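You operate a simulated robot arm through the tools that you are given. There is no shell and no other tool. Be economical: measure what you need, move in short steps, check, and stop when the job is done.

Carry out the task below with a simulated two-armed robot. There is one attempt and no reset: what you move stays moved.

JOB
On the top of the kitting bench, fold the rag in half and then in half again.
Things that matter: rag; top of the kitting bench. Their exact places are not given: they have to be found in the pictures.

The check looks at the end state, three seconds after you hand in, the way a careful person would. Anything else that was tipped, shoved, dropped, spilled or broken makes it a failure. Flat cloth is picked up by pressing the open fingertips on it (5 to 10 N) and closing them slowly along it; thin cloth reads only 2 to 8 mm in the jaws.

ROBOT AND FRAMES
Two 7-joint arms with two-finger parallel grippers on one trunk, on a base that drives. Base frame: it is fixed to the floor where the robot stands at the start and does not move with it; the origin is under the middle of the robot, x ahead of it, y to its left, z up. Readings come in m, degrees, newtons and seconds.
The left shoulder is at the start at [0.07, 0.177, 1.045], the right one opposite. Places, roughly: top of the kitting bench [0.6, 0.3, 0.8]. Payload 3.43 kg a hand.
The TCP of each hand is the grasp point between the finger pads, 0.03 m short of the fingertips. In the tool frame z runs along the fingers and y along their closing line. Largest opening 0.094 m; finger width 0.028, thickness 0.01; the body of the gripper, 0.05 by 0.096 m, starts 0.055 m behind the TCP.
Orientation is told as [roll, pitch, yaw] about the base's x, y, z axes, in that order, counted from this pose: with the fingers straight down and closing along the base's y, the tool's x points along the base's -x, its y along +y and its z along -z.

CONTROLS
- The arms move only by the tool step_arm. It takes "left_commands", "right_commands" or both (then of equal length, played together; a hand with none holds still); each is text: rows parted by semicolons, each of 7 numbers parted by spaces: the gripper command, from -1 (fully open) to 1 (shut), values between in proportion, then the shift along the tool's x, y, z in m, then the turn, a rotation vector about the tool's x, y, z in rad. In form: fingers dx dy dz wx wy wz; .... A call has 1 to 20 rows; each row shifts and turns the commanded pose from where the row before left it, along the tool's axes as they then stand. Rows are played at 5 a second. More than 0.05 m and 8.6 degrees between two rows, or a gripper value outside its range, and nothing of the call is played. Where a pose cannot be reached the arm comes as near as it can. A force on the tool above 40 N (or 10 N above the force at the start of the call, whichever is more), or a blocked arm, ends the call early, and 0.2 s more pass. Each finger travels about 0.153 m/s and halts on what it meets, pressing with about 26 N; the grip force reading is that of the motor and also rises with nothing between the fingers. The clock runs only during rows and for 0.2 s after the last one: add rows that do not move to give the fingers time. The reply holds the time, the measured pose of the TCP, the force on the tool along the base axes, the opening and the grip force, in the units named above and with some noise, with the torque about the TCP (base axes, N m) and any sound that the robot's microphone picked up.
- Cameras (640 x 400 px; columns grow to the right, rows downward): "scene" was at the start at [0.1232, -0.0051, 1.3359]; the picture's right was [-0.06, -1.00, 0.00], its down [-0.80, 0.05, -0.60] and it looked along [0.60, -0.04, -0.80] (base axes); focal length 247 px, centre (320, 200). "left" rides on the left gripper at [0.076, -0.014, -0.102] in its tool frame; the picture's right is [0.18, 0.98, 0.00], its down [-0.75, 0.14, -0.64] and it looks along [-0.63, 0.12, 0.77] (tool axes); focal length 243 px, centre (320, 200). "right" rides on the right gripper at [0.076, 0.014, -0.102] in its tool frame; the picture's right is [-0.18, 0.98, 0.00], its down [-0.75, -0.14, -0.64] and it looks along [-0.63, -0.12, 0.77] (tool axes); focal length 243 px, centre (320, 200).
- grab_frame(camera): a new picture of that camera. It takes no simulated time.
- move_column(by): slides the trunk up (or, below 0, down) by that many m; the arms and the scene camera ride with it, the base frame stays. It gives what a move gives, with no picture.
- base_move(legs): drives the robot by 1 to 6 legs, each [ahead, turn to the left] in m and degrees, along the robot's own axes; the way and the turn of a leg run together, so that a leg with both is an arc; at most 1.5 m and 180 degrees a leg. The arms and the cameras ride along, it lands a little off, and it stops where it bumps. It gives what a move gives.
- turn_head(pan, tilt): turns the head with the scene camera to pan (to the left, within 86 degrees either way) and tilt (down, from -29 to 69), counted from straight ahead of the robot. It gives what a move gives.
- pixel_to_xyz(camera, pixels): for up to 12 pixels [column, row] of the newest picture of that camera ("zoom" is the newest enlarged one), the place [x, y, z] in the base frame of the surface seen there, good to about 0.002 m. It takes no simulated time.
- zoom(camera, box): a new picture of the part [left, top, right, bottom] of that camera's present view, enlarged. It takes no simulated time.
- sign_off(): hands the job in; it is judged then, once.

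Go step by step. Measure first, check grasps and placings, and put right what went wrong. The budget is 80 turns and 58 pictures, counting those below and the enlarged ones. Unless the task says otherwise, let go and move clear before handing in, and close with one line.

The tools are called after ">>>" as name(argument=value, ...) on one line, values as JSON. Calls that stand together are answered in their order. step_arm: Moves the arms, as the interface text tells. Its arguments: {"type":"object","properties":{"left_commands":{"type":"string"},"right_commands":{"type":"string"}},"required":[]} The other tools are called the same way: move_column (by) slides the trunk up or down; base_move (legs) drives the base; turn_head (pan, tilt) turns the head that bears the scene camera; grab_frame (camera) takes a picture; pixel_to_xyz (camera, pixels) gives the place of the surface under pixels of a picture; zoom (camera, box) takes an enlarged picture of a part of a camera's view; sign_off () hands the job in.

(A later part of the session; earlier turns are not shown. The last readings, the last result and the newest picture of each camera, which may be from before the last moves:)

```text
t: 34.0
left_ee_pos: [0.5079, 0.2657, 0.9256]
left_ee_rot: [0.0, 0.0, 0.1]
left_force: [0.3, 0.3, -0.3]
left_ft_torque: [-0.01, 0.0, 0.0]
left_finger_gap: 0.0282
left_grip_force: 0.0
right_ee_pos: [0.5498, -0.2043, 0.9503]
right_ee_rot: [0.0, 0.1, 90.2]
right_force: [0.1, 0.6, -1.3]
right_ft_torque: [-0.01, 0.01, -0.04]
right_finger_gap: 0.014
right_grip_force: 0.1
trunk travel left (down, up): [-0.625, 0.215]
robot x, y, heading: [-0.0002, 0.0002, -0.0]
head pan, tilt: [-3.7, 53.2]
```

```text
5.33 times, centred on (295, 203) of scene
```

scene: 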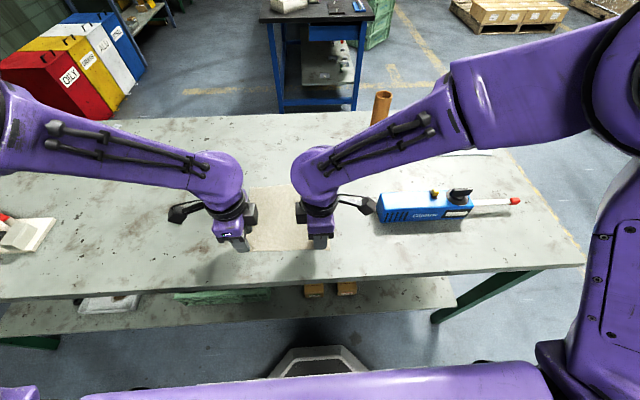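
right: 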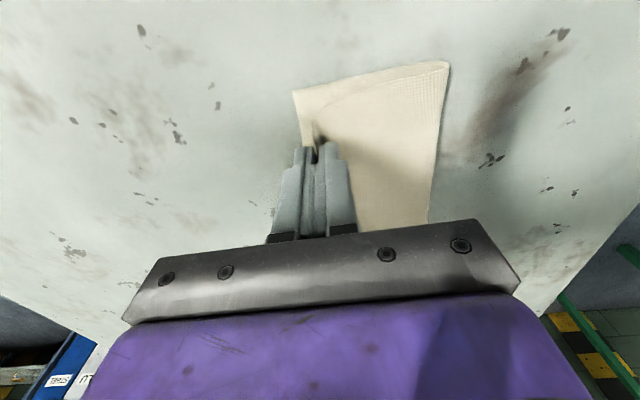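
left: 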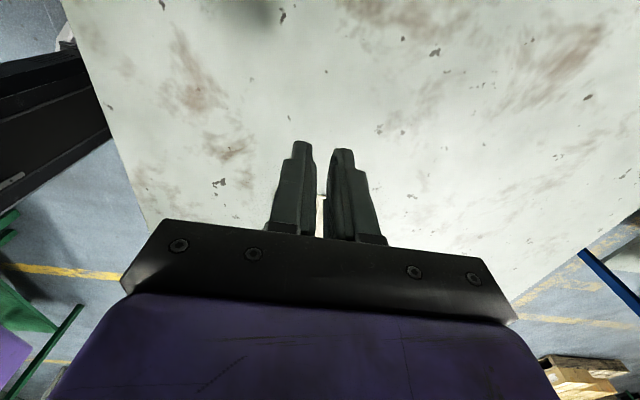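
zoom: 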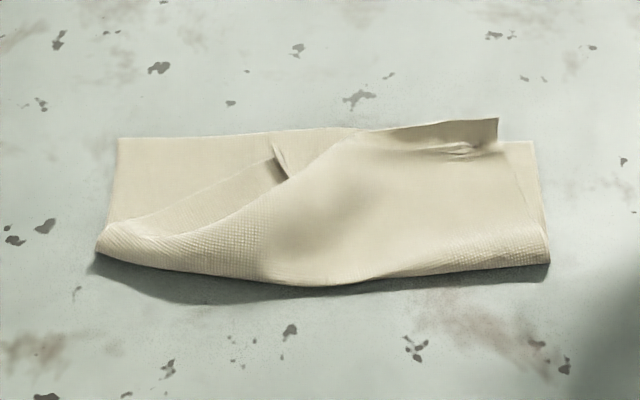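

The left corner's curl is still at (278,155). I bring the left hand above it.

>>> step_arm(left_commands="0.4 -0.006 -0.04 0.005 0 0 0; 0.4 -0.006 -0.04 0.005 0 0 0; 0.4 -0.006 -0.04 0.005 0 0 0; 0.4 -0.006 -0.04 0.01 0 0 0; 0.4 -0.008 -0.0487 0.005 0 0 0; 0.4 0 0 0.03 0 0 0; 0.4 0 0 0.015 0 0 0; 0.4 0 0 0 0 0 0")

>>> grab_frame(camera="left")

>>> zoom(camera="scene", box=[235, 173, 355, 233])

```text
t: 35.8
left_ee_pos: [0.5402, 0.056, 0.8504]
left_ee_rot: [-0.1, 0.0, -0.1]
left_force: [0.4, -0.5, 0.7]
left_ft_torque: [-0.03, -0.04, 0.02]
left_finger_gap: 0.028
left_grip_force: 0.0
right_ee_pos: [0.5508, -0.2036, 0.9503]
right_ee_rot: [0.0, 0.0, 90.0]
right_force: [-0.3, -0.7, 0.1]
right_ft_torque: [0.0, 0.0, -0.01]
right_finger_gap: 0.0142
right_grip_force: 0.0
trunk travel left (down, up): [-0.625, 0.215]
robot x, y, heading: [-0.0022, 0.0028, -0.1]
head pan, tilt: [-3.7, 53.2]
```

```text
29 pictures are left
```

left: 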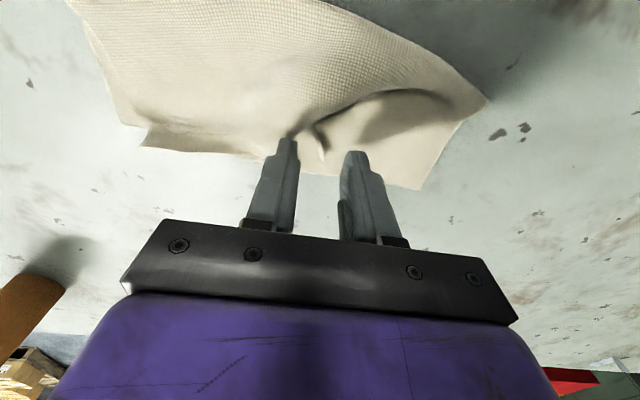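

```text
5.33 times, centred on (295, 203) of scene
```

zoom: 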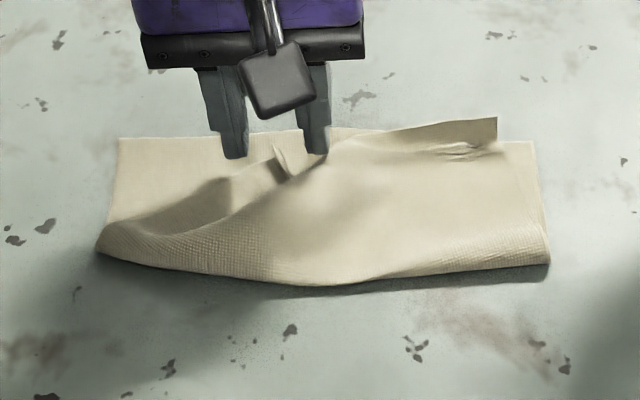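

The curled hem stands between the fingers ((315,130)–(322,160) in the left view). I lower to tips at z≈0.803 and close gently.

>>> step_arm(left_commands="0.4 0 0 0.006 0 0 0; 0.4 0 0 0.006 0 0 0; 0.4 0 0 0.005 0 0 0; 0.4 0 0 0 0 0 0; 0.5 0 0 0 0 0 0; 0.6 0 0 0 0 0 0; 0.7 0 0 0 0 0 0; 0.8 0 0 0 0 0 0; 0.9 0 0 0 0 0 0; 1 0 0 0 0 0 0; 1 0 0 0 0 0 0; 1 0 0 0 0 0 0; 1 0 0 -0.01 0 0 0; 1 0 0 -0.01 0 0 0; 1 0 0 0 0 0 0")

>>> grab_frame(camera="left")

>>> zoom(camera="scene", box=[235, 173, 355, 233])

```text
t: 39.0
left_ee_pos: [0.5387, 0.0566, 0.8537]
left_ee_rot: [-0.1, 0.1, 0.0]
left_force: [-0.9, 0.2, -0.1]
left_ft_torque: [0.02, -0.01, -0.05]
left_finger_gap: 0.0015
left_grip_force: 25.7
right_ee_pos: [0.5505, -0.203, 0.9489]
right_ee_rot: [0.0, -0.1, 90.0]
right_force: [-0.7, 0.8, 0.2]
right_ft_torque: [0.01, -0.01, -0.05]
right_finger_gap: 0.0141
right_grip_force: 0.1
trunk travel left (down, up): [-0.625, 0.215]
robot x, y, heading: [0.0036, -0.0001, 0.1]
head pan, tilt: [-3.7, 53.2]
```

```text
27 pictures are left
```

left: 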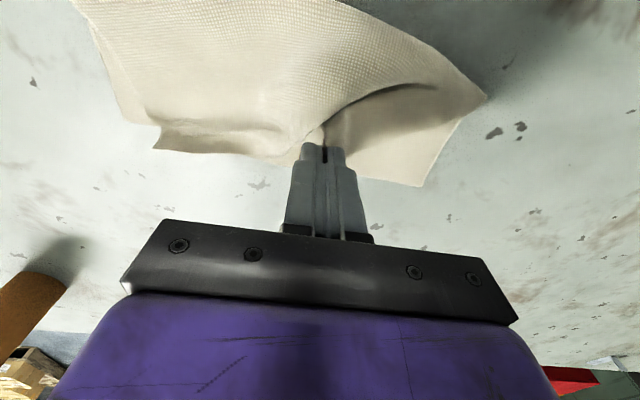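

```text
5.33 times, centred on (295, 203) of scene
```

zoom: 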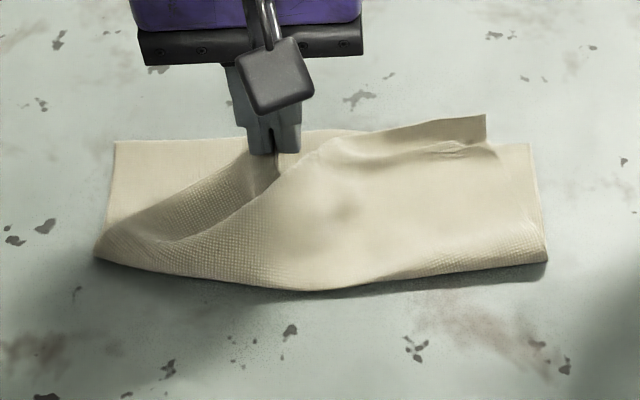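

The corner is held. I lift it, turn the hand +90° so the hem runs along y again, then carry it toward the far-left corner.

>>> step_arm(left_commands="1 0 0 -0.015 0 0 0; 1 0 0 -0.015 0 0 0; 1 0 0 0 0 0 -0.1428; 1 0 0 0 0 0 -0.1428; 1 0 0 0 0 0 -0.1428; 1 0 0 0 0 0 -0.1428; 1 0 0 0 0 0 -0.1428; 1 0 0 0 0 0 -0.1428; 1 0 0 0 0 0 -0.1428; 1 0 0 0 0 0 -0.1428; 1 0 0 0 0 0 -0.1428; 1 0 0 0 0 0 -0.1428; 1 0 0 0 0 0 -0.1428; 1 -0.015 -0.003 0 0 0 0; 1 -0.015 -0.003 0 0 0 0; 1 -0.015 -0.003 0 0 0 0; 1 -0.015 -0.003 0 0 0 0; 1 -0.015 -0.003 0 0 0 0; 1 0 0 0 0 0 0")

>>> zoom(camera="scene", box=[220, 163, 364, 235])

```text
t: 43.0
left_ee_pos: [0.5535, 0.1308, 0.883]
left_ee_rot: [0.0, -0.1, 90.1]
left_force: [0.0, 0.1, 0.5]
left_ft_torque: [-0.01, 0.02, 0.0]
left_finger_gap: 0.0013
left_grip_force: 26.3
right_ee_pos: [0.5503, -0.2038, 0.9507]
right_ee_rot: [-0.1, -0.1, 90.0]
right_force: [-0.2, 0.0, 0.7]
right_ft_torque: [0.02, 0.0, -0.03]
right_finger_gap: 0.0141
right_grip_force: 0.2
trunk travel left (down, up): [-0.625, 0.215]
robot x, y, heading: [-0.0015, 0.0022, 0.2]
head pan, tilt: [-3.7, 53.2]
```

```text
4.44 times, centred on (292, 199) of scene
```

zoom: 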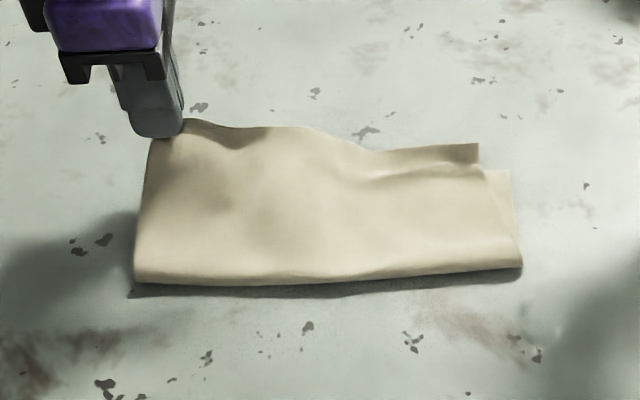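

The fold is straight again. I lower the corner onto the bottom layer, open slightly and lift away.

>>> step_arm(left_commands="1 0 0 0.015 0 0 0; 1 0 0 0.015 0 0 0; 1 0 0 0.012 0 0 0; 1 0 0 0.004 0 0 0; 1 0 0 0 0 0 0; 0.9 0 0 0 0 0 0; 0.75 0 0 0 0 0 0; 0.7 0 0 0 0 0 0; 0.7 0 -0.003 -0.003 0 0 0; 0.7 0 -0.003 -0.006 0 0 0; 0.7 0 0 -0.02 0 0 0; 0.7 0 0 -0.04 0 0 0; 0.7 -0.03 0 -0.02 0 0 0; 0.7 -0.045 0 0 0 0 0; 0.7 -0.045 0 0 0 0 0; 0.7 0 0 0 0 0 0")

>>> zoom(camera="scene", box=[220, 163, 364, 235])

```text
t: 46.4
left_ee_pos: [0.5607, 0.2491, 0.9272]
left_ee_rot: [0.0, 0.0, 90.0]
left_force: [0.6, -0.8, 0.0]
left_ft_torque: [0.02, 0.0, 0.0]
left_finger_gap: 0.0143
left_grip_force: 0.0
right_ee_pos: [0.5505, -0.204, 0.9506]
right_ee_rot: [0.0, -0.1, 89.9]
right_force: [-0.4, 0.1, 0.1]
right_ft_torque: [0.02, 0.01, 0.04]
right_finger_gap: 0.0141
right_grip_force: 0.0
trunk travel left (down, up): [-0.625, 0.215]
robot x, y, heading: [-0.0024, -0.0012, -0.1]
head pan, tilt: [-3.7, 53.2]
```

```text
4.44 times, centred on (292, 199) of scene
```

zoom: 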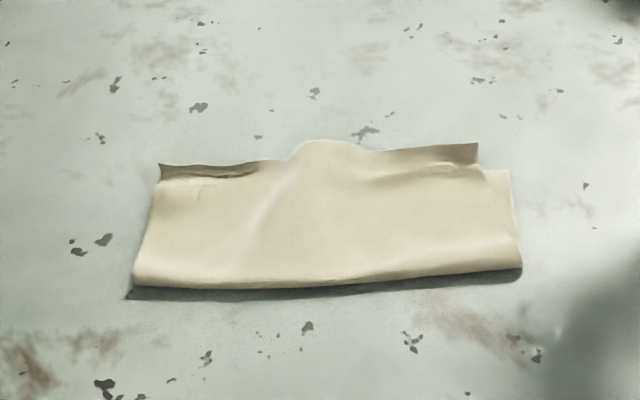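

Much better. A slack bump remains at (320,145) because the right top corner (478,145) sits inward of the bottom one (510,172). I measure these.

>>> pixel_to_xyz(camera="zoom", pixels=[[477, 146], [470, 160], [445, 165], [508, 173], [320, 143], [162, 167], [175, 176], [136, 282], [330, 285], [520, 266], [300, 200], [230, 172]])

```text
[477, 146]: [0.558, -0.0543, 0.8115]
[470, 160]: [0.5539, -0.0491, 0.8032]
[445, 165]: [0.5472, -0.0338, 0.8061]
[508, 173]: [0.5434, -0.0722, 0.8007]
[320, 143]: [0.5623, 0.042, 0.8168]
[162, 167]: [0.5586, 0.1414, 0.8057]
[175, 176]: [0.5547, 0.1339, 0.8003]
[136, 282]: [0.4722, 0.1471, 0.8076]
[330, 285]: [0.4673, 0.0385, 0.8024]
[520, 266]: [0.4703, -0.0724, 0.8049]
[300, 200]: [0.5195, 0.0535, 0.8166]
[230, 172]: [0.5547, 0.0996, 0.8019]
```

The right hem stands ~1 cm tall at x≈0.556. I bring the right hand over it at y≈−0.04 to pinch it and draw it outward.

>>> step_arm(right_commands="0.5 -0.04 -0.0015 0.01 0 0 0; 0.5 -0.04 -0.001 0.01 0 0 0; 0.5 -0.04 -0.0015 0.01 0 0 0; 0.5 -0.044 -0.0015 0.01 0 0 0; 0.5 0 0 0.03 0 0 0; 0.5 0 0 0.03 0 0 0; 0.5 0 0 0 0 0 0")

>>> grab_frame(camera="right")

```text
t: 48.0
left_ee_pos: [0.5601, 0.2505, 0.9258]
left_ee_rot: [0.1, 0.0, 90.0]
left_force: [0.9, 0.6, 0.7]
left_ft_torque: [0.01, -0.04, -0.04]
left_finger_gap: 0.0142
left_grip_force: 0.1
right_ee_pos: [0.5575, -0.0391, 0.8525]
right_ee_rot: [0.1, 0.0, 90.0]
right_force: [0.7, -0.5, -0.3]
right_ft_torque: [-0.02, 0.0, -0.02]
right_finger_gap: 0.0237
right_grip_force: 0.1
trunk travel left (down, up): [-0.625, 0.215]
robot x, y, heading: [-0.0009, 0.0033, 0.0]
head pan, tilt: [-3.7, 53.2]
```

```text
23 pictures are left
```

right: 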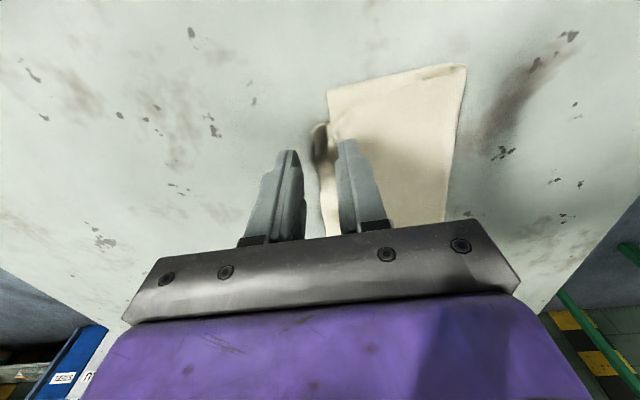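

The standing hem at (320,135) is between the fingers. I lower, pinch, lift 1 cm, draw it 1.8 cm outward and set it down, then hold for a look.

>>> step_arm(right_commands="0.5 0 0 0.007 0 0 0; 0.5 0 0 0.007 0 0 0; 0.5 0 0 0.004 0 0 0; 0.5 0 0 0 0 0 0; 0.6 0 0 0 0 0 0; 0.7 0 0 0 0 0 0; 0.8 0 0 0 0 0 0; 0.9 0 0 0 0 0 0; 1 0 0 0 0 0 0; 1 0 0 0 0 0 0; 1 0 0 -0.01 0 0 0; 1 0.006 0.002 -0.005 0 0 0; 1 0.006 0.002 0 0 0 0; 1 0.006 0.002 0 0 0 0; 1 0 0 0.006 0 0 0; 1 0 0 0.006 0 0 0; 1 0 0 0 0 0 0")

>>> zoom(camera="scene", box=[220, 163, 364, 235])

>>> grab_frame(camera="right")

```text
t: 51.6
left_ee_pos: [0.561, 0.2497, 0.9259]
left_ee_rot: [0.0, 0.0, 90.0]
left_force: [0.2, -0.2, 0.5]
left_ft_torque: [-0.01, 0.0, 0.03]
left_finger_gap: 0.014
left_grip_force: 0.0
right_ee_pos: [0.549, -0.0582, 0.8365]
right_ee_rot: [0.0, 0.0, 90.0]
right_force: [-0.3, 0.1, 0.0]
right_ft_torque: [0.01, 0.01, 0.0]
right_finger_gap: 0.0021
right_grip_force: 25.6
trunk travel left (down, up): [-0.625, 0.215]
robot x, y, heading: [0.0009, 0.0024, -0.1]
head pan, tilt: [-3.7, 53.2]
```

```text
4.44 times, centred on (292, 199) of scene
```

zoom: 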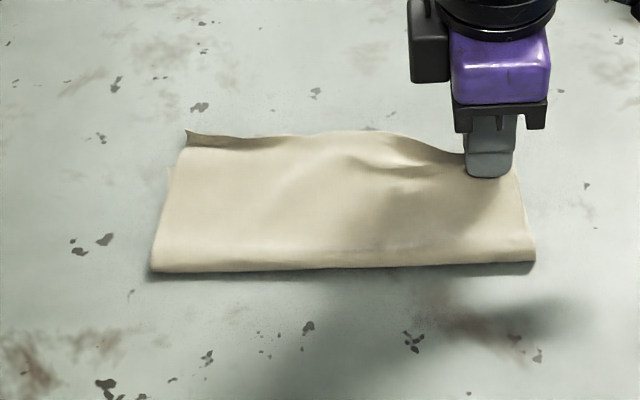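

```text
21 pictures are left
```

right: 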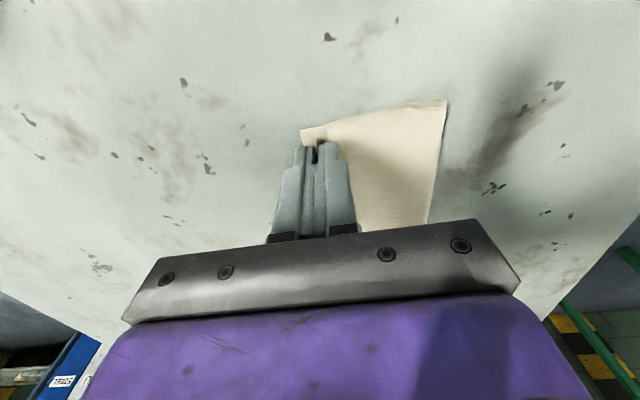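

The right corner now lies over the bottom one, and the crease is straight. I release and move the right hand off.

>>> step_arm(right_commands="0.9 0 0 0 0 0 0; 0.75 0 0 0 0 0 0; 0.7 0 0 0 0 0 0; 0.7 0 -0.002 -0.004 0 0 0; 0.7 0 -0.002 -0.006 0 0 0; 0.7 0 0 -0.02 0 0 0; 0.7 0 0 -0.04 0 0 0; 0.7 0.02 0 -0.04 0 0 0; 0.7 0.045 0 0 0 0 0; 0.7 0.045 0 0 0 0 0; 0.7 0.04 0 0 0 0 0; 0.7 0 0 0 0 0 0")

>>> zoom(camera="scene", box=[220, 163, 364, 235])

```text
t: 54.2
left_ee_pos: [0.5604, 0.251, 0.9259]
left_ee_rot: [-0.1, 0.0, 90.0]
left_force: [-0.7, 0.2, 0.1]
left_ft_torque: [0.0, -0.02, -0.01]
left_finger_gap: 0.0145
left_grip_force: 0.0
right_ee_pos: [0.5557, -0.209, 0.948]
right_ee_rot: [0.0, 0.0, 90.1]
right_force: [0.1, 1.2, -0.1]
right_ft_torque: [-0.02, 0.0, -0.01]
right_finger_gap: 0.0141
right_grip_force: 0.0
trunk travel left (down, up): [-0.625, 0.215]
robot x, y, heading: [-0.0009, -0.0022, -0.2]
head pan, tilt: [-3.7, 53.2]
```

```text
4.44 times, centred on (292, 199) of scene
```

zoom: 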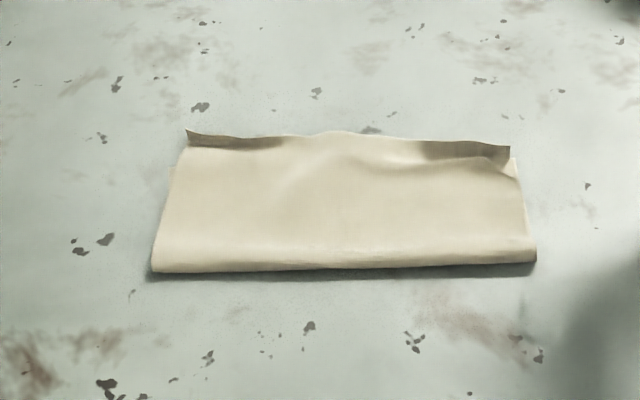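

A clean half fold, with the hem standing a little at both ends. I measure its outline to plan the second fold.

>>> pixel_to_xyz(camera="zoom", pixels=[[188, 133], [186, 152], [176, 165], [160, 225], [154, 268], [340, 268], [534, 258], [517, 162], [509, 150], [330, 133], [165, 250], [340, 200]])

```text
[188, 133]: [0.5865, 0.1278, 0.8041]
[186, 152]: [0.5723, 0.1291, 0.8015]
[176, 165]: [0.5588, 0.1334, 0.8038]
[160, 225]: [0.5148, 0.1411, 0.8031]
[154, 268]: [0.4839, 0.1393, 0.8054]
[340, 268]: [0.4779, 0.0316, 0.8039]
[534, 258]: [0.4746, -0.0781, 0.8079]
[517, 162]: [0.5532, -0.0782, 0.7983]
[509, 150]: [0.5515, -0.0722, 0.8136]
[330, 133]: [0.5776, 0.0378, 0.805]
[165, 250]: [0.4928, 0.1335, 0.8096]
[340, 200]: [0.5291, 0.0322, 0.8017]
```

The left end of the hem may overhang (top at x≈0.586, a faint bottom corner near (0.559,0.134)). I zoom there to be sure.

>>> zoom(camera="scene", box=[250, 186, 290, 226])

```text
10.00 times, centred on (270, 206) of scene
```

zoom: 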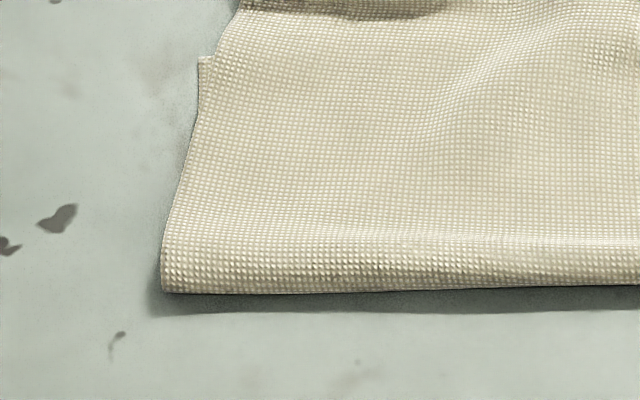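

The top layer overhangs the bottom by ~2.5 cm at the left; the crease should roll ~2 cm toward the robot. I'll re-lift the hem with both hands. First I turn the left hand's camera outward and bring the right hand above its hem end.

>>> step_arm(left_commands="0.4 0 0 0 0 0 0.149; 0.4 0 0 0 0 0 0.149; 0.4 0 0 0 0 0 0.149; 0.4 0 0 0 0 0 0.149; 0.4 0 0 0 0 0 0.149; 0.4 0 0 0 0 0 0.149; 0.4 0 0 0 0 0 0.149; 0.4 0 0 0 0 0 0.149; 0.4 0 0 0 0 0 0.149; 0.4 0 0 0 0 0 0.149; 0.4 0 0 0 0 0 0.149; 0.4 0 0 0 0 0 0.149; 0.4 0 0 0 0 0 0.149; 0.4 0 0 0 0 0 0.149; 0.4 0 0 0 0 0 0.149; 0.4 0 0 0 0 0 0.149; 0.4 0 0 0 0 0 0.149; 0.4 0 0 0 0 0 0.149; 0.4 0 0 0 0 0 0.149; 0.4 0 0 0 0 0 0.149", right_commands="0.5 -0.038 0.0005 0.01 0 0 0; 0.5 -0.038 0.0005 0.01 0 0 0; 0.5 -0.038 0.0005 0.01 0 0 0; 0.5 -0.04 0.0007 0.01 0 0 0; 0.5 0 0 0.028 0 0 0; 0.5 0 0 0.028 0 0 0; 0.5 0 0 0 0 0 0; 0.5 0 0 0 0 0 0; 0.5 0 0 0 0 0 0; 0.5 0 0 0 0 0 0; 0.5 0 0 0 0 0 0; 0.5 0 0 0 0 0 0; 0.5 0 0 0 0 0 0; 0.5 0 0 0 0 0 0; 0.5 0 0 0 0 0 0; 0.5 0 0 0 0 0 0; 0.5 0 0 0 0 0 0; 0.5 0 0 0 0 0 0; 0.5 0 0 0 0 0 0; 0.5 0 0 0 0 0 0")

>>> step_arm(left_commands="0.4 0 0 0 0 0 0.0808; 0.4 0 0 0 0 0 0.0808; 0.4 -0.035 0.0045 0.006 0 0 0; 0.4 -0.035 0.0045 0.005 0 0 0; 0.4 -0.035 0.0045 0.005 0 0 0; 0.4 -0.036 0.0045 0.01 0 0 0; 0.4 0 0 0.025 0 0 0; 0.4 0 0 0.025 0 0 0; 0.4 0 0 0 0 0 0")

>>> grab_frame(camera="left")

>>> grab_frame(camera="right")

```text
t: 58.4
left_ee_pos: [0.5603, 0.2519, 0.9267]
left_ee_rot: [0.0, 0.0, -81.0]
left_force: [0.0, -0.7, -1.2]
left_ft_torque: [0.0, -0.01, 0.04]
left_finger_gap: 0.0281
left_grip_force: 0.0
right_ee_pos: [0.5524, -0.0554, 0.8512]
right_ee_rot: [0.0, -0.1, 90.0]
right_force: [0.1, -0.4, -0.3]
right_ft_torque: [0.02, 0.01, 0.03]
right_finger_gap: 0.0234
right_grip_force: 0.1
trunk travel left (down, up): [-0.625, 0.215]
robot x, y, heading: [-0.0015, -0.0023, 0.0]
head pan, tilt: [-3.7, 53.2]
```

```text
t: 60.4
left_ee_pos: [0.5769, 0.11, 0.8502]
left_ee_rot: [0.0, 0.0, -90.1]
left_force: [-0.8, -0.9, 0.0]
left_ft_torque: [-0.03, 0.04, -0.01]
left_finger_gap: 0.0284
left_grip_force: 0.0
right_ee_pos: [0.5518, -0.0556, 0.8518]
right_ee_rot: [0.0, -0.1, 90.0]
right_force: [0.6, -0.3, 0.3]
right_ft_torque: [-0.02, 0.02, -0.03]
right_finger_gap: 0.0234
right_grip_force: 0.1
trunk travel left (down, up): [-0.625, 0.215]
robot x, y, heading: [-0.0002, 0.0014, 0.2]
head pan, tilt: [-3.7, 53.2]
```

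```text
18 pictures are left
```

left: 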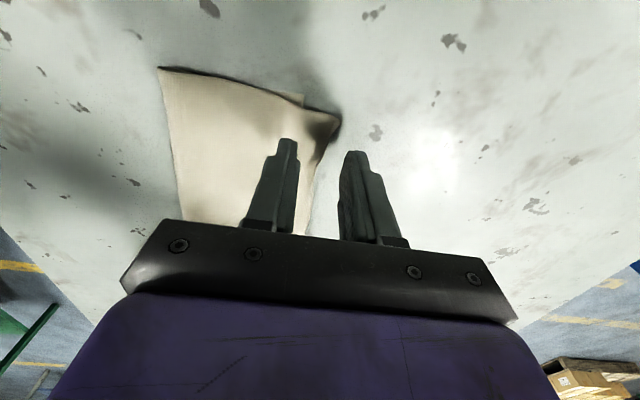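

```text
17 pictures are left
```

right: 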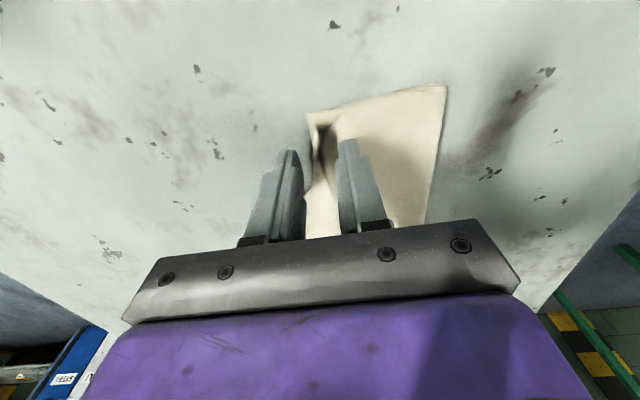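

Both pairs straddle the hem. I lower both, close and lift 2 cm.

>>> step_arm(left_commands="0.4 0 0 0.007 0 0 0; 0.4 0 0 0.007 0 0 0; 0.4 0 0 0.0045 0 0 0; 0.4 0 0 0 0 0 0; 0.5 0 0 0 0 0 0; 0.6 0 0 0 0 0 0; 0.7 0 0 0 0 0 0; 0.8 0 0 0 0 0 0; 0.9 0 0 0 0 0 0; 1 0 0 0 0 0 0; 1 0 0 0 0 0 0; 1 0 0 0 0 0 0; 1 0 0 -0.01 0 0 0; 1 0 0 -0.01 0 0 0; 1 0 0 0 0 0 0", right_commands="0.5 0 0 0.006 0 0 0; 0.5 0 0 0.006 0 0 0; 0.5 0 0 0.006 0 0 0; 0.5 0 0 0 0 0 0; 0.58 0 0 0 0 0 0; 0.66 0 0 0 0 0 0; 0.74 0 0 0 0 0 0; 0.82 0 0 0 0 0 0; 0.9 0 0 0 0 0 0; 1 0 0 0 0 0 0; 1 0 0 0 0 0 0; 1 0 0 0 0 0 0; 1 0 0 -0.01 0 0 0; 1 0 0 -0.01 0 0 0; 1 0 0 0 0 0 0")

>>> zoom(camera="scene", box=[220, 163, 364, 235])

```text
t: 63.6
left_ee_pos: [0.5779, 0.1099, 0.8515]
left_ee_rot: [0.0, 0.0, -90.2]
left_force: [0.3, 0.6, -0.3]
left_ft_torque: [0.0, 0.02, 0.02]
left_finger_gap: 0.002
left_grip_force: 25.9
right_ee_pos: [0.5523, -0.0538, 0.8542]
right_ee_rot: [0.0, -0.1, 90.1]
right_force: [0.1, -0.4, 0.1]
right_ft_torque: [0.04, -0.03, -0.01]
right_finger_gap: 0.0019
right_grip_force: 25.8
trunk travel left (down, up): [-0.625, 0.215]
robot x, y, heading: [-0.0001, -0.0059, 0.4]
head pan, tilt: [-3.7, 53.2]
```

```text
4.44 times, centred on (292, 199) of scene
```

zoom: 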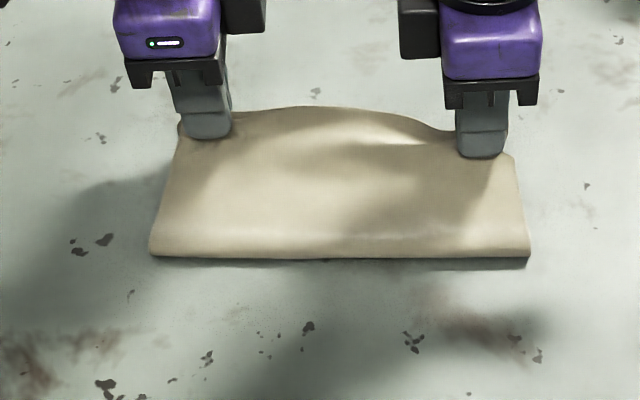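

Both ends are held. I carry the hem back toward the robot so the crease rolls to x≈0.459, then forward again to x≈0.545, and look before releasing.

>>> step_arm(left_commands="1 0.001 -0.01 -0.02 0 0 0; 1 0.001 -0.017 -0.02 0 0 0; 1 0.001 -0.02 -0.015 0 0 0; 1 0.001 -0.022 -0.005 0 0 0; 1 0.001 -0.022 0 0 0 0; 1 0 -0.02 0.01 0 0 0; 1 0 -0.015 0.02 0 0 0; 1 0 -0.007 0.02 0 0 0; 1 0 0 0 0 0 0; 1 0 0.007 -0.014 0 0 0; 1 0 0.007 -0.014 0 0 0; 1 0 0.015 -0.0075 0 0 0; 1 0 0.015 -0.0075 0 0 0; 1 0 0.015 0.01 0 0 0; 1 0 0.015 0.01 0 0 0; 1 0 0.01 0.015 0 0 0; 1 0 0.01 0.015 0 0 0; 1 0 0.006 0.019 0 0 0; 1 0 0 0 0 0 0", right_commands="1 0.001 0.007 -0.02 0 0 0; 1 0.001 0.013 -0.02 0 0 0; 1 0.001 0.016 -0.015 0 0 0; 1 0.001 0.018 -0.005 0 0 0; 1 0.001 0.018 0 0 0 0; 1 0 0.016 0.01 0 0 0; 1 0 0.012 0.02 0 0 0; 1 0 0.007 0.02 0 0 0; 1 0 0 0 0 0 0; 1 0 -0.007 -0.014 0 0 0; 1 0 -0.007 -0.014 0 0 0; 1 0 -0.015 -0.0075 0 0 0; 1 0 -0.015 -0.0075 0 0 0; 1 0 -0.015 0.01 0 0 0; 1 0 -0.015 0.01 0 0 0; 1 0 -0.01 0.015 0 0 0; 1 0 -0.01 0.015 0 0 0; 1 0 -0.006 0.019 0 0 0; 1 0 0 0 0 0 0")

>>> zoom(camera="scene", box=[220, 163, 364, 235])

```text
t: 67.6
left_ee_pos: [0.5466, 0.1157, 0.837]
left_ee_rot: [0.0, 0.1, -90.1]
left_force: [1.0, -1.3, 0.3]
left_ft_torque: [-0.01, -0.05, -0.02]
left_finger_gap: 0.0019
left_grip_force: 26.5
right_ee_pos: [0.5441, -0.0583, 0.8356]
right_ee_rot: [-0.1, 0.0, 90.0]
right_force: [0.2, 1.9, 0.4]
right_ft_torque: [0.06, -0.03, -0.01]
right_finger_gap: 0.002
right_grip_force: 25.9
trunk travel left (down, up): [-0.625, 0.215]
robot x, y, heading: [0.0004, 0.0022, 0.0]
head pan, tilt: [-3.7, 53.2]
```

```text
4.44 times, centred on (292, 199) of scene
```

zoom: 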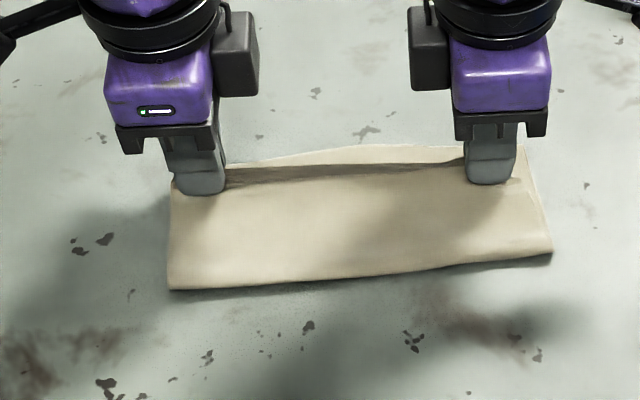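

The hem is taut and straight, and now the bottom layer shows slightly beyond it. I measure.

>>> pixel_to_xyz(camera="zoom", pixels=[[235, 166], [300, 157], [360, 149], [440, 150], [524, 150], [350, 165], [172, 286], [350, 280], [550, 248]])

```text
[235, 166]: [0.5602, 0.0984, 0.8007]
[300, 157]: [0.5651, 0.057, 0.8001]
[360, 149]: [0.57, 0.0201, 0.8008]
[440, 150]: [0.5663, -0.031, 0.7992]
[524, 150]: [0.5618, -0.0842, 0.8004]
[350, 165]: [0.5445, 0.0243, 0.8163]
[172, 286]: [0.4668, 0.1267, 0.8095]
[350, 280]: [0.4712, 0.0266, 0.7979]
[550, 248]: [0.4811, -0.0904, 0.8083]
```

Bottom edge is at x≈0.556–0.57; the ~1 cm standing hem will land near it. I nudge forward 3–5 mm, release, and move off both hands.

>>> step_arm(left_commands="1 0 0.002 0.0015 0 0 0; 0.9 0 0 0 0 0 0; 0.75 0 0 0 0 0 0; 0.7 0 0 0 0 0 0; 0.7 0 0.003 -0.003 0 0 0; 0.7 0 0.003 -0.006 0 0 0; 0.7 0 0 -0.02 0 0 0; 0.7 0 0 -0.04 0 0 0; 0.7 0.03 0 -0.02 0 0 0; 0.7 0.045 0 0 0 0 0; 0.7 0.045 0 0 0 0 0; 0.7 0 0 0 0 0 0", right_commands="1 0 -0.005 0.001 0 0 0; 0.9 0 0 0 0 0 0; 0.75 0 0 0 0 0 0; 0.7 0 0 0 0 0 0; 0.7 0 -0.003 -0.003 0 0 0; 0.7 0 -0.003 -0.006 0 0 0; 0.7 0 0 -0.02 0 0 0; 0.7 0 0 -0.04 0 0 0; 0.7 0.02 0 -0.035 0 0 0; 0.7 0.045 0 0 0 0 0; 0.7 0.045 0 0 0 0 0; 0.7 0.03 0 0 0 0 0")

>>> zoom(camera="scene", box=[220, 163, 364, 235])

>>> pixel_to_xyz(camera="zoom", pixels=[[172, 286], [350, 280], [550, 248], [172, 230], [540, 200]])

```text
t: 70.2
left_ee_pos: [0.5509, 0.2345, 0.9242]
left_ee_rot: [0.0, 0.1, -90.1]
left_force: [-0.1, 0.2, 0.2]
left_ft_torque: [0.05, 0.03, 0.0]
left_finger_gap: 0.0139
left_grip_force: 0.1
right_ee_pos: [0.5547, -0.2007, 0.939]
right_ee_rot: [0.1, -0.1, 90.0]
right_force: [-0.4, 0.4, -0.3]
right_ft_torque: [0.05, 0.0, 0.02]
right_finger_gap: 0.0142
right_grip_force: 0.1
trunk travel left (down, up): [-0.625, 0.215]
robot x, y, heading: [0.0004, -0.0007, -0.0]
head pan, tilt: [-3.7, 53.2]
```

```text
4.44 times, centred on (292, 199) of scene
```

zoom: 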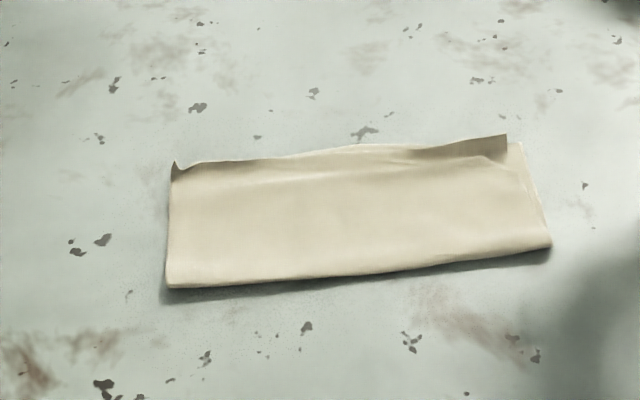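

```text
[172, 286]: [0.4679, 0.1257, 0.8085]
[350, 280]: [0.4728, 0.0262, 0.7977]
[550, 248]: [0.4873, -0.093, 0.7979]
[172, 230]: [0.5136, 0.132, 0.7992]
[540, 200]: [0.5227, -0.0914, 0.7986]
```

The half fold is neat now. For the second fold I turn the left hand to close along y and bring it over the left edge (x≈0.507, y≈0.116), parking the right hand farther off.

>>> step_arm(left_commands="0.3 0 0 0 0 0 -0.1428; 0.3 0 0 0 0 0 -0.1428; 0.3 0 0 0 0 0 -0.1428; 0.3 0 0 0 0 0 -0.1428; 0.3 0 0 0 0 0 -0.1428; 0.3 0 0 0 0 0 -0.1428; 0.3 0 0 0 0 0 -0.1428; 0.3 0 0 0 0 0 -0.1428; 0.3 0 0 0 0 0 -0.1428; 0.3 0 0 0 0 0 -0.1428; 0.3 0 0 0 0 0 -0.1428; 0.234 0.011 -0.03 0.01 0 0 0; 0.234 0.011 -0.03 0.01 0 0 0; 0.234 0.011 -0.03 0.01 0 0 0; 0.234 0.011 -0.0285 0.014 0 0 0; 0.234 0 0 0.02 0 0 0; 0.234 0 0 0.02 0 0 0; 0.234 0 0 0 0 0 0", right_commands="0.7 0 0 0 0 0 0; 0.7 0.04 0 -0.02 0 0 0; 0.7 0.04 0 -0.02 0 0 0; 0.7 0.03 0 0 0 0 0; 0.7 0 0 0 0 0 0; 0.7 0 0 0 0 0 0; 0.7 0 0 0 0 0 0; 0.7 0 0 0 0 0 0; 0.7 0 0 0 0 0 0; 0.7 0 0 0 0 0 0; 0.7 0 0 0 0 0 0; 0.7 0 0 0 0 0 0; 0.7 0 0 0 0 0 0; 0.7 0 0 0 0 0 0; 0.7 0 0 0 0 0 0; 0.7 0 0 0 0 0 0; 0.7 0 0 0 0 0 0; 0.7 0 0 0 0 0 0")

>>> grab_frame(camera="left")

```text
t: 74.0
left_ee_pos: [0.5084, 0.1174, 0.8371]
left_ee_rot: [0.1, 0.0, -0.1]
left_force: [0.4, -0.1, -0.7]
left_ft_torque: [-0.01, -0.01, -0.01]
left_finger_gap: 0.036
left_grip_force: 0.0
right_ee_pos: [0.5556, -0.3096, 0.9788]
right_ee_rot: [-0.1, 0.0, 90.0]
right_force: [0.5, -0.2, 0.0]
right_ft_torque: [0.01, 0.04, -0.04]
right_finger_gap: 0.0142
right_grip_force: 0.0
trunk travel left (down, up): [-0.625, 0.215]
robot x, y, heading: [-0.0046, 0.0023, -0.1]
head pan, tilt: [-3.7, 53.2]
```

```text
13 pictures are left
```

left: 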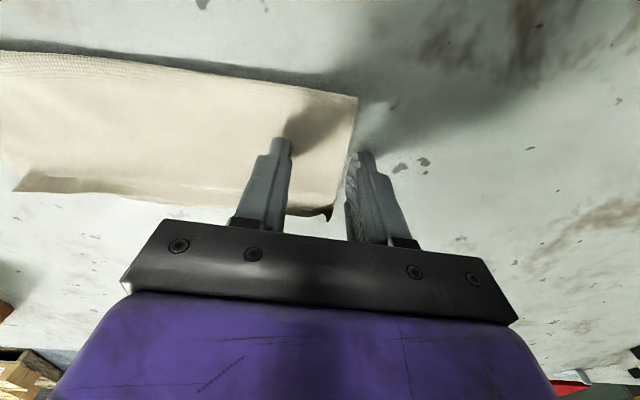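

The outer finger sits just off the left edge and the inner one over the cloth. I lower step by step to about 12 N.

>>> step_arm(left_commands="0.234 0 0 0.002 0 0 0; 0.234 0 0 0.002 0 0 0; 0.234 0 0 0.0015 0 0 0; 0.234 0 0 0 0 0 0; 0.234 0 0 0 0 0 0")

```text
t: 75.2
left_ee_pos: [0.5095, 0.1171, 0.8347]
left_ee_rot: [0.0, 0.0, 0.0]
left_force: [-0.3, 1.0, 0.4]
left_ft_torque: [0.02, 0.02, -0.01]
left_finger_gap: 0.0359
left_grip_force: 0.0
right_ee_pos: [0.5561, -0.3107, 0.977]
right_ee_rot: [0.1, 0.0, 90.0]
right_force: [-0.2, 1.0, 0.7]
right_ft_torque: [0.02, -0.01, -0.03]
right_finger_gap: 0.0141
right_grip_force: 0.0
trunk travel left (down, up): [-0.625, 0.215]
robot x, y, heading: [0.0007, 0.0011, 0.1]
head pan, tilt: [-3.7, 53.2]
```

>>> step_arm(left_commands="0.234 0 0 0.001 0 0 0; 0.234 0 0 0.001 0 0 0; 0.234 0 0 0 0 0 0; 0.234 0 0 0 0 0 0")

```text
t: 76.2
left_ee_pos: [0.5098, 0.117, 0.8317]
left_ee_rot: [0.0, 0.0, -0.1]
left_force: [-0.3, -0.4, 0.1]
left_ft_torque: [-0.05, 0.02, 0.0]
left_finger_gap: 0.0357
left_grip_force: 0.0
right_ee_pos: [0.555, -0.3107, 0.9765]
right_ee_rot: [0.0, 0.0, 90.1]
right_force: [-0.6, 0.2, 0.5]
right_ft_torque: [0.01, -0.01, -0.05]
right_finger_gap: 0.0143
right_grip_force: 0.0
trunk travel left (down, up): [-0.625, 0.215]
robot x, y, heading: [0.0002, -0.0021, -0.2]
head pan, tilt: [-3.7, 53.2]
```

Still no contact at 0.8317; 1 mm more.

>>> step_arm(left_commands="0.234 0 0 0.0006 0 0 0; 0.234 0 0 0.0006 0 0 0; 0.234 0 0 0 0 0 0; 0.234 0 0 0 0 0 0")

```text
t: 77.2
left_ee_pos: [0.5099, 0.1169, 0.8318]
left_ee_rot: [0.0, -0.1, -0.1]
left_force: [0.0, 0.1, 4.6]
left_ft_torque: [-0.1, 0.02, 0.02]
left_finger_gap: 0.0359
left_grip_force: 0.0
right_ee_pos: [0.5555, -0.3098, 0.9799]
right_ee_rot: [0.0, 0.0, 90.0]
right_force: [0.5, 0.0, 0.2]
right_ft_torque: [-0.03, 0.01, 0.0]
right_finger_gap: 0.0141
right_grip_force: 0.0
trunk travel left (down, up): [-0.625, 0.215]
robot x, y, heading: [0.0016, -0.0021, 0.2]
head pan, tilt: [-3.7, 53.2]
```

Contact at 4.6 N. I add 0.6 mm, close slowly, and lift 2.5 cm to see whether both layers come.

>>> step_arm(left_commands="0.234 0 0 0.0006 0 0 0; 0.234 0 0 0 0 0 0; 0.3 0 0 0 0 0 0; 0.37 0 0 0 0 0 0; 0.44 0 0 0 0 0 0; 0.51 0 0 0 0 0 0; 0.58 0 0 0 0 0 0; 0.65 0 0 0 0 0 0; 0.72 0 0 0 0 0 0; 0.79 0 0 0 0 0 0; 0.86 0 0 0 0 0 0; 0.93 0 0 0 0 0 0; 1 0 0 0 0 0 0; 1 0 0 0 0 0 0; 1 0 0 0 0 0 0; 1 0 0 -0.0125 0 0 0; 1 0 0 -0.0125 0 0 0; 1 0 0 0 0 0 0")

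>>> zoom(camera="scene", box=[220, 163, 364, 235])

>>> grab_frame(camera="left")

```text
t: 81.0
left_ee_pos: [0.5102, 0.1179, 0.856]
left_ee_rot: [0.0, 0.1, -0.1]
left_force: [0.2, 0.5, 0.1]
left_ft_torque: [-0.02, 0.0, 0.02]
left_finger_gap: 0.0027
left_grip_force: 25.9
right_ee_pos: [0.5565, -0.3097, 0.9791]
right_ee_rot: [-0.1, 0.0, 90.0]
right_force: [-0.4, -0.5, 0.2]
right_ft_torque: [-0.01, 0.03, 0.01]
right_finger_gap: 0.014
right_grip_force: 0.0
trunk travel left (down, up): [-0.625, 0.215]
robot x, y, heading: [-0.0001, -0.0002, -0.1]
head pan, tilt: [-3.7, 53.2]
```

```text
4.44 times, centred on (292, 199) of scene
```

zoom: 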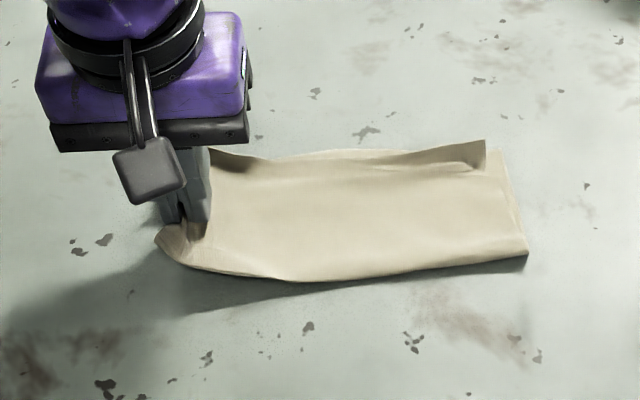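

```text
11 pictures are left
```

left: 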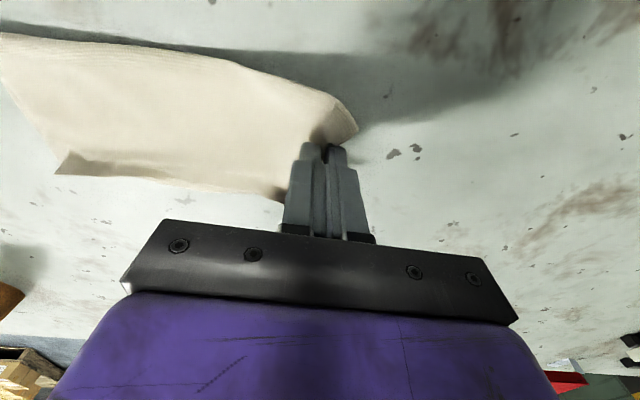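

The jaws read 2.7 mm (more than the ~2 mm single layer) and both layers rise off the bench. The fold line is y≈0.025; I swing the edge over to about y −0.068, x 0.526.

>>> step_arm(left_commands="1 -0.001 -0.009 -0.0145 0 0 0; 1 -0.001 -0.009 -0.0145 0 0 0; 1 -0.001 -0.015 -0.0125 0 0 0; 1 -0.001 -0.015 -0.0125 0 0 0; 1 -0.001 -0.015 -0.0027 0 0 0; 1 -0.001 -0.015 -0.0027 0 0 0; 1 -0.001 -0.015 -0.0027 0 0 0; 1 -0.001 -0.015 0.0027 0 0 0; 1 -0.001 -0.015 0.0027 0 0 0; 1 -0.001 -0.015 0.0027 0 0 0; 1 -0.001 -0.015 0.015 0 0 0; 1 -0.001 -0.015 0.015 0 0 0; 1 -0.001 -0.0075 0.015 0 0 0; 1 -0.001 -0.0075 0.015 0 0 0; 1 0 -0.003 0.01 0 0 0; 1 0 0 0 0 0 0")

>>> zoom(camera="scene", box=[220, 163, 364, 235])

>>> grab_frame(camera="left")

```text
t: 84.4
left_ee_pos: [0.5298, -0.0619, 0.8455]
left_ee_rot: [-1.1, 0.1, 1.1]
left_force: [-0.5, -0.9, 0.0]
left_ft_torque: [-0.01, 0.02, 0.01]
left_finger_gap: 0.0027
left_grip_force: 26.4
right_ee_pos: [0.5558, -0.3094, 0.9789]
right_ee_rot: [0.0, 0.0, 90.0]
right_force: [0.2, -0.2, 0.3]
right_ft_torque: [0.01, -0.03, -0.02]
right_finger_gap: 0.0142
right_grip_force: 0.2
trunk travel left (down, up): [-0.625, 0.215]
robot x, y, heading: [0.0051, 0.004, 0.1]
head pan, tilt: [-3.7, 53.2]
```

```text
4.44 times, centred on (292, 199) of scene
```

zoom: 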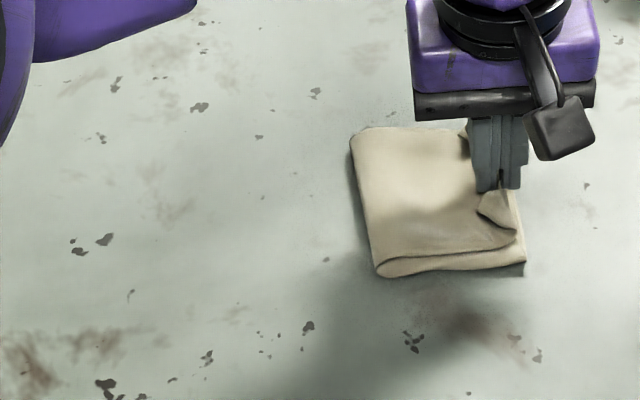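

```text
9 pictures are left
```

left: 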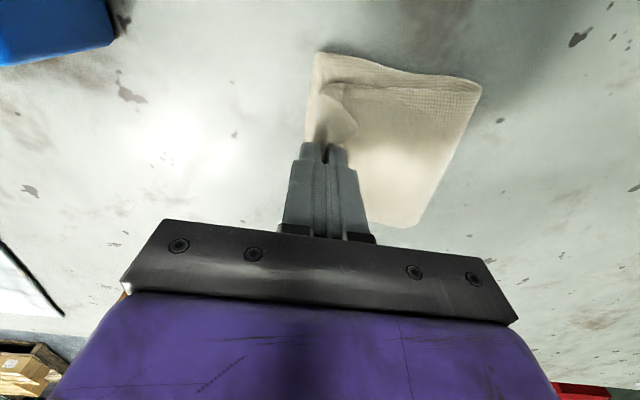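

The quarter fold is formed; the near corner of the moving edge is curled up at (495,215). I lower, open and sweep slightly outward so the hem falls over the right edge, then lift off.

>>> step_arm(left_commands="1 0 0 0.004 0 0 0; 1 0 0 0.003 0 0 0; 0.9 0 0 0 0 0 0; 0.75 0 0 0 0 0 0; 0.65 0 0 0 0 0 0; 0.65 0 -0.004 -0.003 0 0 0; 0.65 0 -0.004 -0.005 0 0 0; 0.65 0 -0.002 -0.015 0 0 0; 0.65 0 0 -0.04 0 0 0; 0.65 0 0 -0.04 0 0 0; 0.65 0 0.04 0 0 0 0; 0.65 0 0.045 0 0 0 0; 0.65 0 0.045 0 0 0 0; 0.65 0 0.045 0 0 0 0; 0.65 0 0 0 0 0 0")

>>> zoom(camera="scene", box=[280, 173, 360, 233])

>>> pixel_to_xyz(camera="zoom", pixels=[[120, 120], [180, 380], [400, 360], [560, 370], [560, 120], [500, 200], [500, 280], [540, 260], [450, 150], [300, 250]])

```text
t: 87.6
left_ee_pos: [0.5237, 0.0971, 0.9351]
left_ee_rot: [0.1, 0.0, -0.1]
left_force: [0.0, -0.7, 0.1]
left_ft_torque: [0.02, 0.01, 0.0]
left_finger_gap: 0.0163
left_grip_force: 0.0
right_ee_pos: [0.556, -0.3111, 0.9783]
right_ee_rot: [0.0, 0.0, 90.0]
right_force: [-0.2, -0.5, -0.7]
right_ft_torque: [-0.03, 0.02, 0.02]
right_finger_gap: 0.0143
right_grip_force: 0.0
trunk travel left (down, up): [-0.625, 0.215]
robot x, y, heading: [-0.0025, 0.0017, -0.2]
head pan, tilt: [-3.7, 53.2]
```

```text
6.67 times, centred on (320, 203) of scene
```

zoom: 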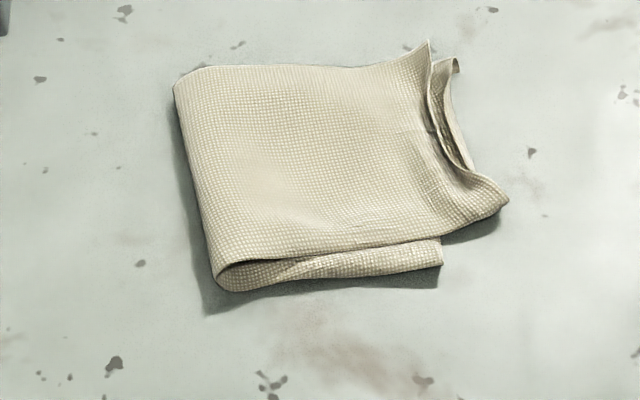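

```text
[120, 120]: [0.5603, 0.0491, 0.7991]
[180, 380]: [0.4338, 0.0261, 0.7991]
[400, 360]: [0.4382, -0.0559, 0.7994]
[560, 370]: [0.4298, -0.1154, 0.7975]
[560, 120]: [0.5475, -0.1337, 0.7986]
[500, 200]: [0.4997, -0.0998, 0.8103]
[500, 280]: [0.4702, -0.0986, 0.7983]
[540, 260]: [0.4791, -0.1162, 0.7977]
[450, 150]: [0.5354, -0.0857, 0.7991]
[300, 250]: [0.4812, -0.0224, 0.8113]
```

The quarter fold holds, with all layers there, but the top's near-right corner sticks out at (505,203) by ~2.5 cm from the bottom's corner (440,265). I'll bring the right hand, turned to close along y, over that corner to tuck it in.

>>> step_arm(right_commands="0.45 0 0 0 0 0 0.1428; 0.45 0 0 0 0 0 0.1428; 0.45 0 0 0 0 0 0.1428; 0.45 0 0 0 0 0 0.1428; 0.45 0 0 0 0 0 0.1428; 0.45 0 0 0 0 0 0.1428; 0.45 0 0 0 0 0 0.1428; 0.45 0 0 0 0 0 0.1428; 0.45 0 0 0 0 0 0.1428; 0.45 0 0 0 0 0 0.1428; 0.45 0 0 0 0 0 0.1428; 0.45 0.012 0.045 0 0 0 0; 0.45 0.012 0.045 0 0 0 0; 0.45 0.012 0.045 0 0 0 0; 0.45 0.012 0.045 0 0 0 0; 0.45 0 0.04 0.02 0 0 0; 0.45 0 0 0.04 0 0 0; 0.45 0 0 0.04 0 0 0; 0.45 0 0 0.025 0 0 0; 0.45 0 0 0 0 0 0", left_commands="0.65 0 0.03 0 0 0 0; 0.65 0 0.03 0 0 0 0; 0.65 0 0.03 0 0 0 0; 0.65 0 0.03 0 0 0 0; 0.65 0 0 0 0 0 0; 0.65 0 0 0 0 0 0; 0.65 0 0 0 0 0 0; 0.65 0 0 0 0 0 0; 0.65 0 0 0 0 0 0; 0.65 0 0 0 0 0 0; 0.65 0 0 0 0 0 0; 0.65 0 0 0 0 0 0; 0.65 0 0 0 0 0 0; 0.65 0 0 0 0 0 0; 0.65 0 0 0 0 0 0; 0.65 0 0 0 0 0 0; 0.65 0 0 0 0 0 0; 0.65 0 0 0 0 0 0; 0.65 0 0 0 0 0 0; 0.65 0 0 0 0 0 0")

>>> grab_frame(camera="right")

```text
t: 91.8
left_ee_pos: [0.5232, 0.2182, 0.9369]
left_ee_rot: [-0.1, -0.1, -0.2]
left_force: [0.6, 0.0, 0.3]
left_ft_torque: [0.0, -0.01, 0.02]
left_finger_gap: 0.0165
left_grip_force: 0.1
right_ee_pos: [0.5069, -0.0887, 0.8551]
right_ee_rot: [0.0, 0.0, 0.0]
right_force: [-0.5, 0.1, 0.7]
right_ft_torque: [-0.03, 0.0, 0.0]
right_finger_gap: 0.0261
right_grip_force: 0.1
trunk travel left (down, up): [-0.625, 0.215]
robot x, y, heading: [-0.0, 0.0045, -0.2]
head pan, tilt: [-3.7, 53.2]
```

```text
7 pictures are left
```

right: 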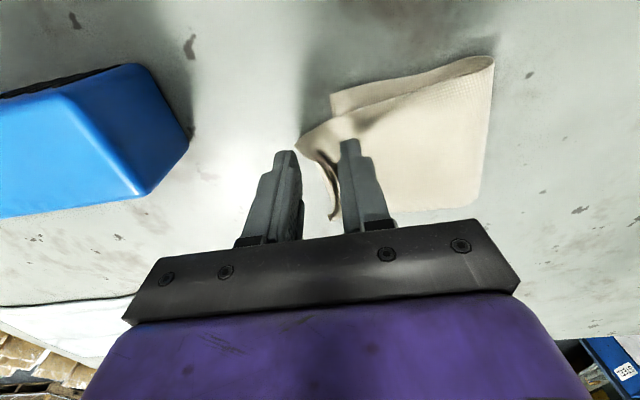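

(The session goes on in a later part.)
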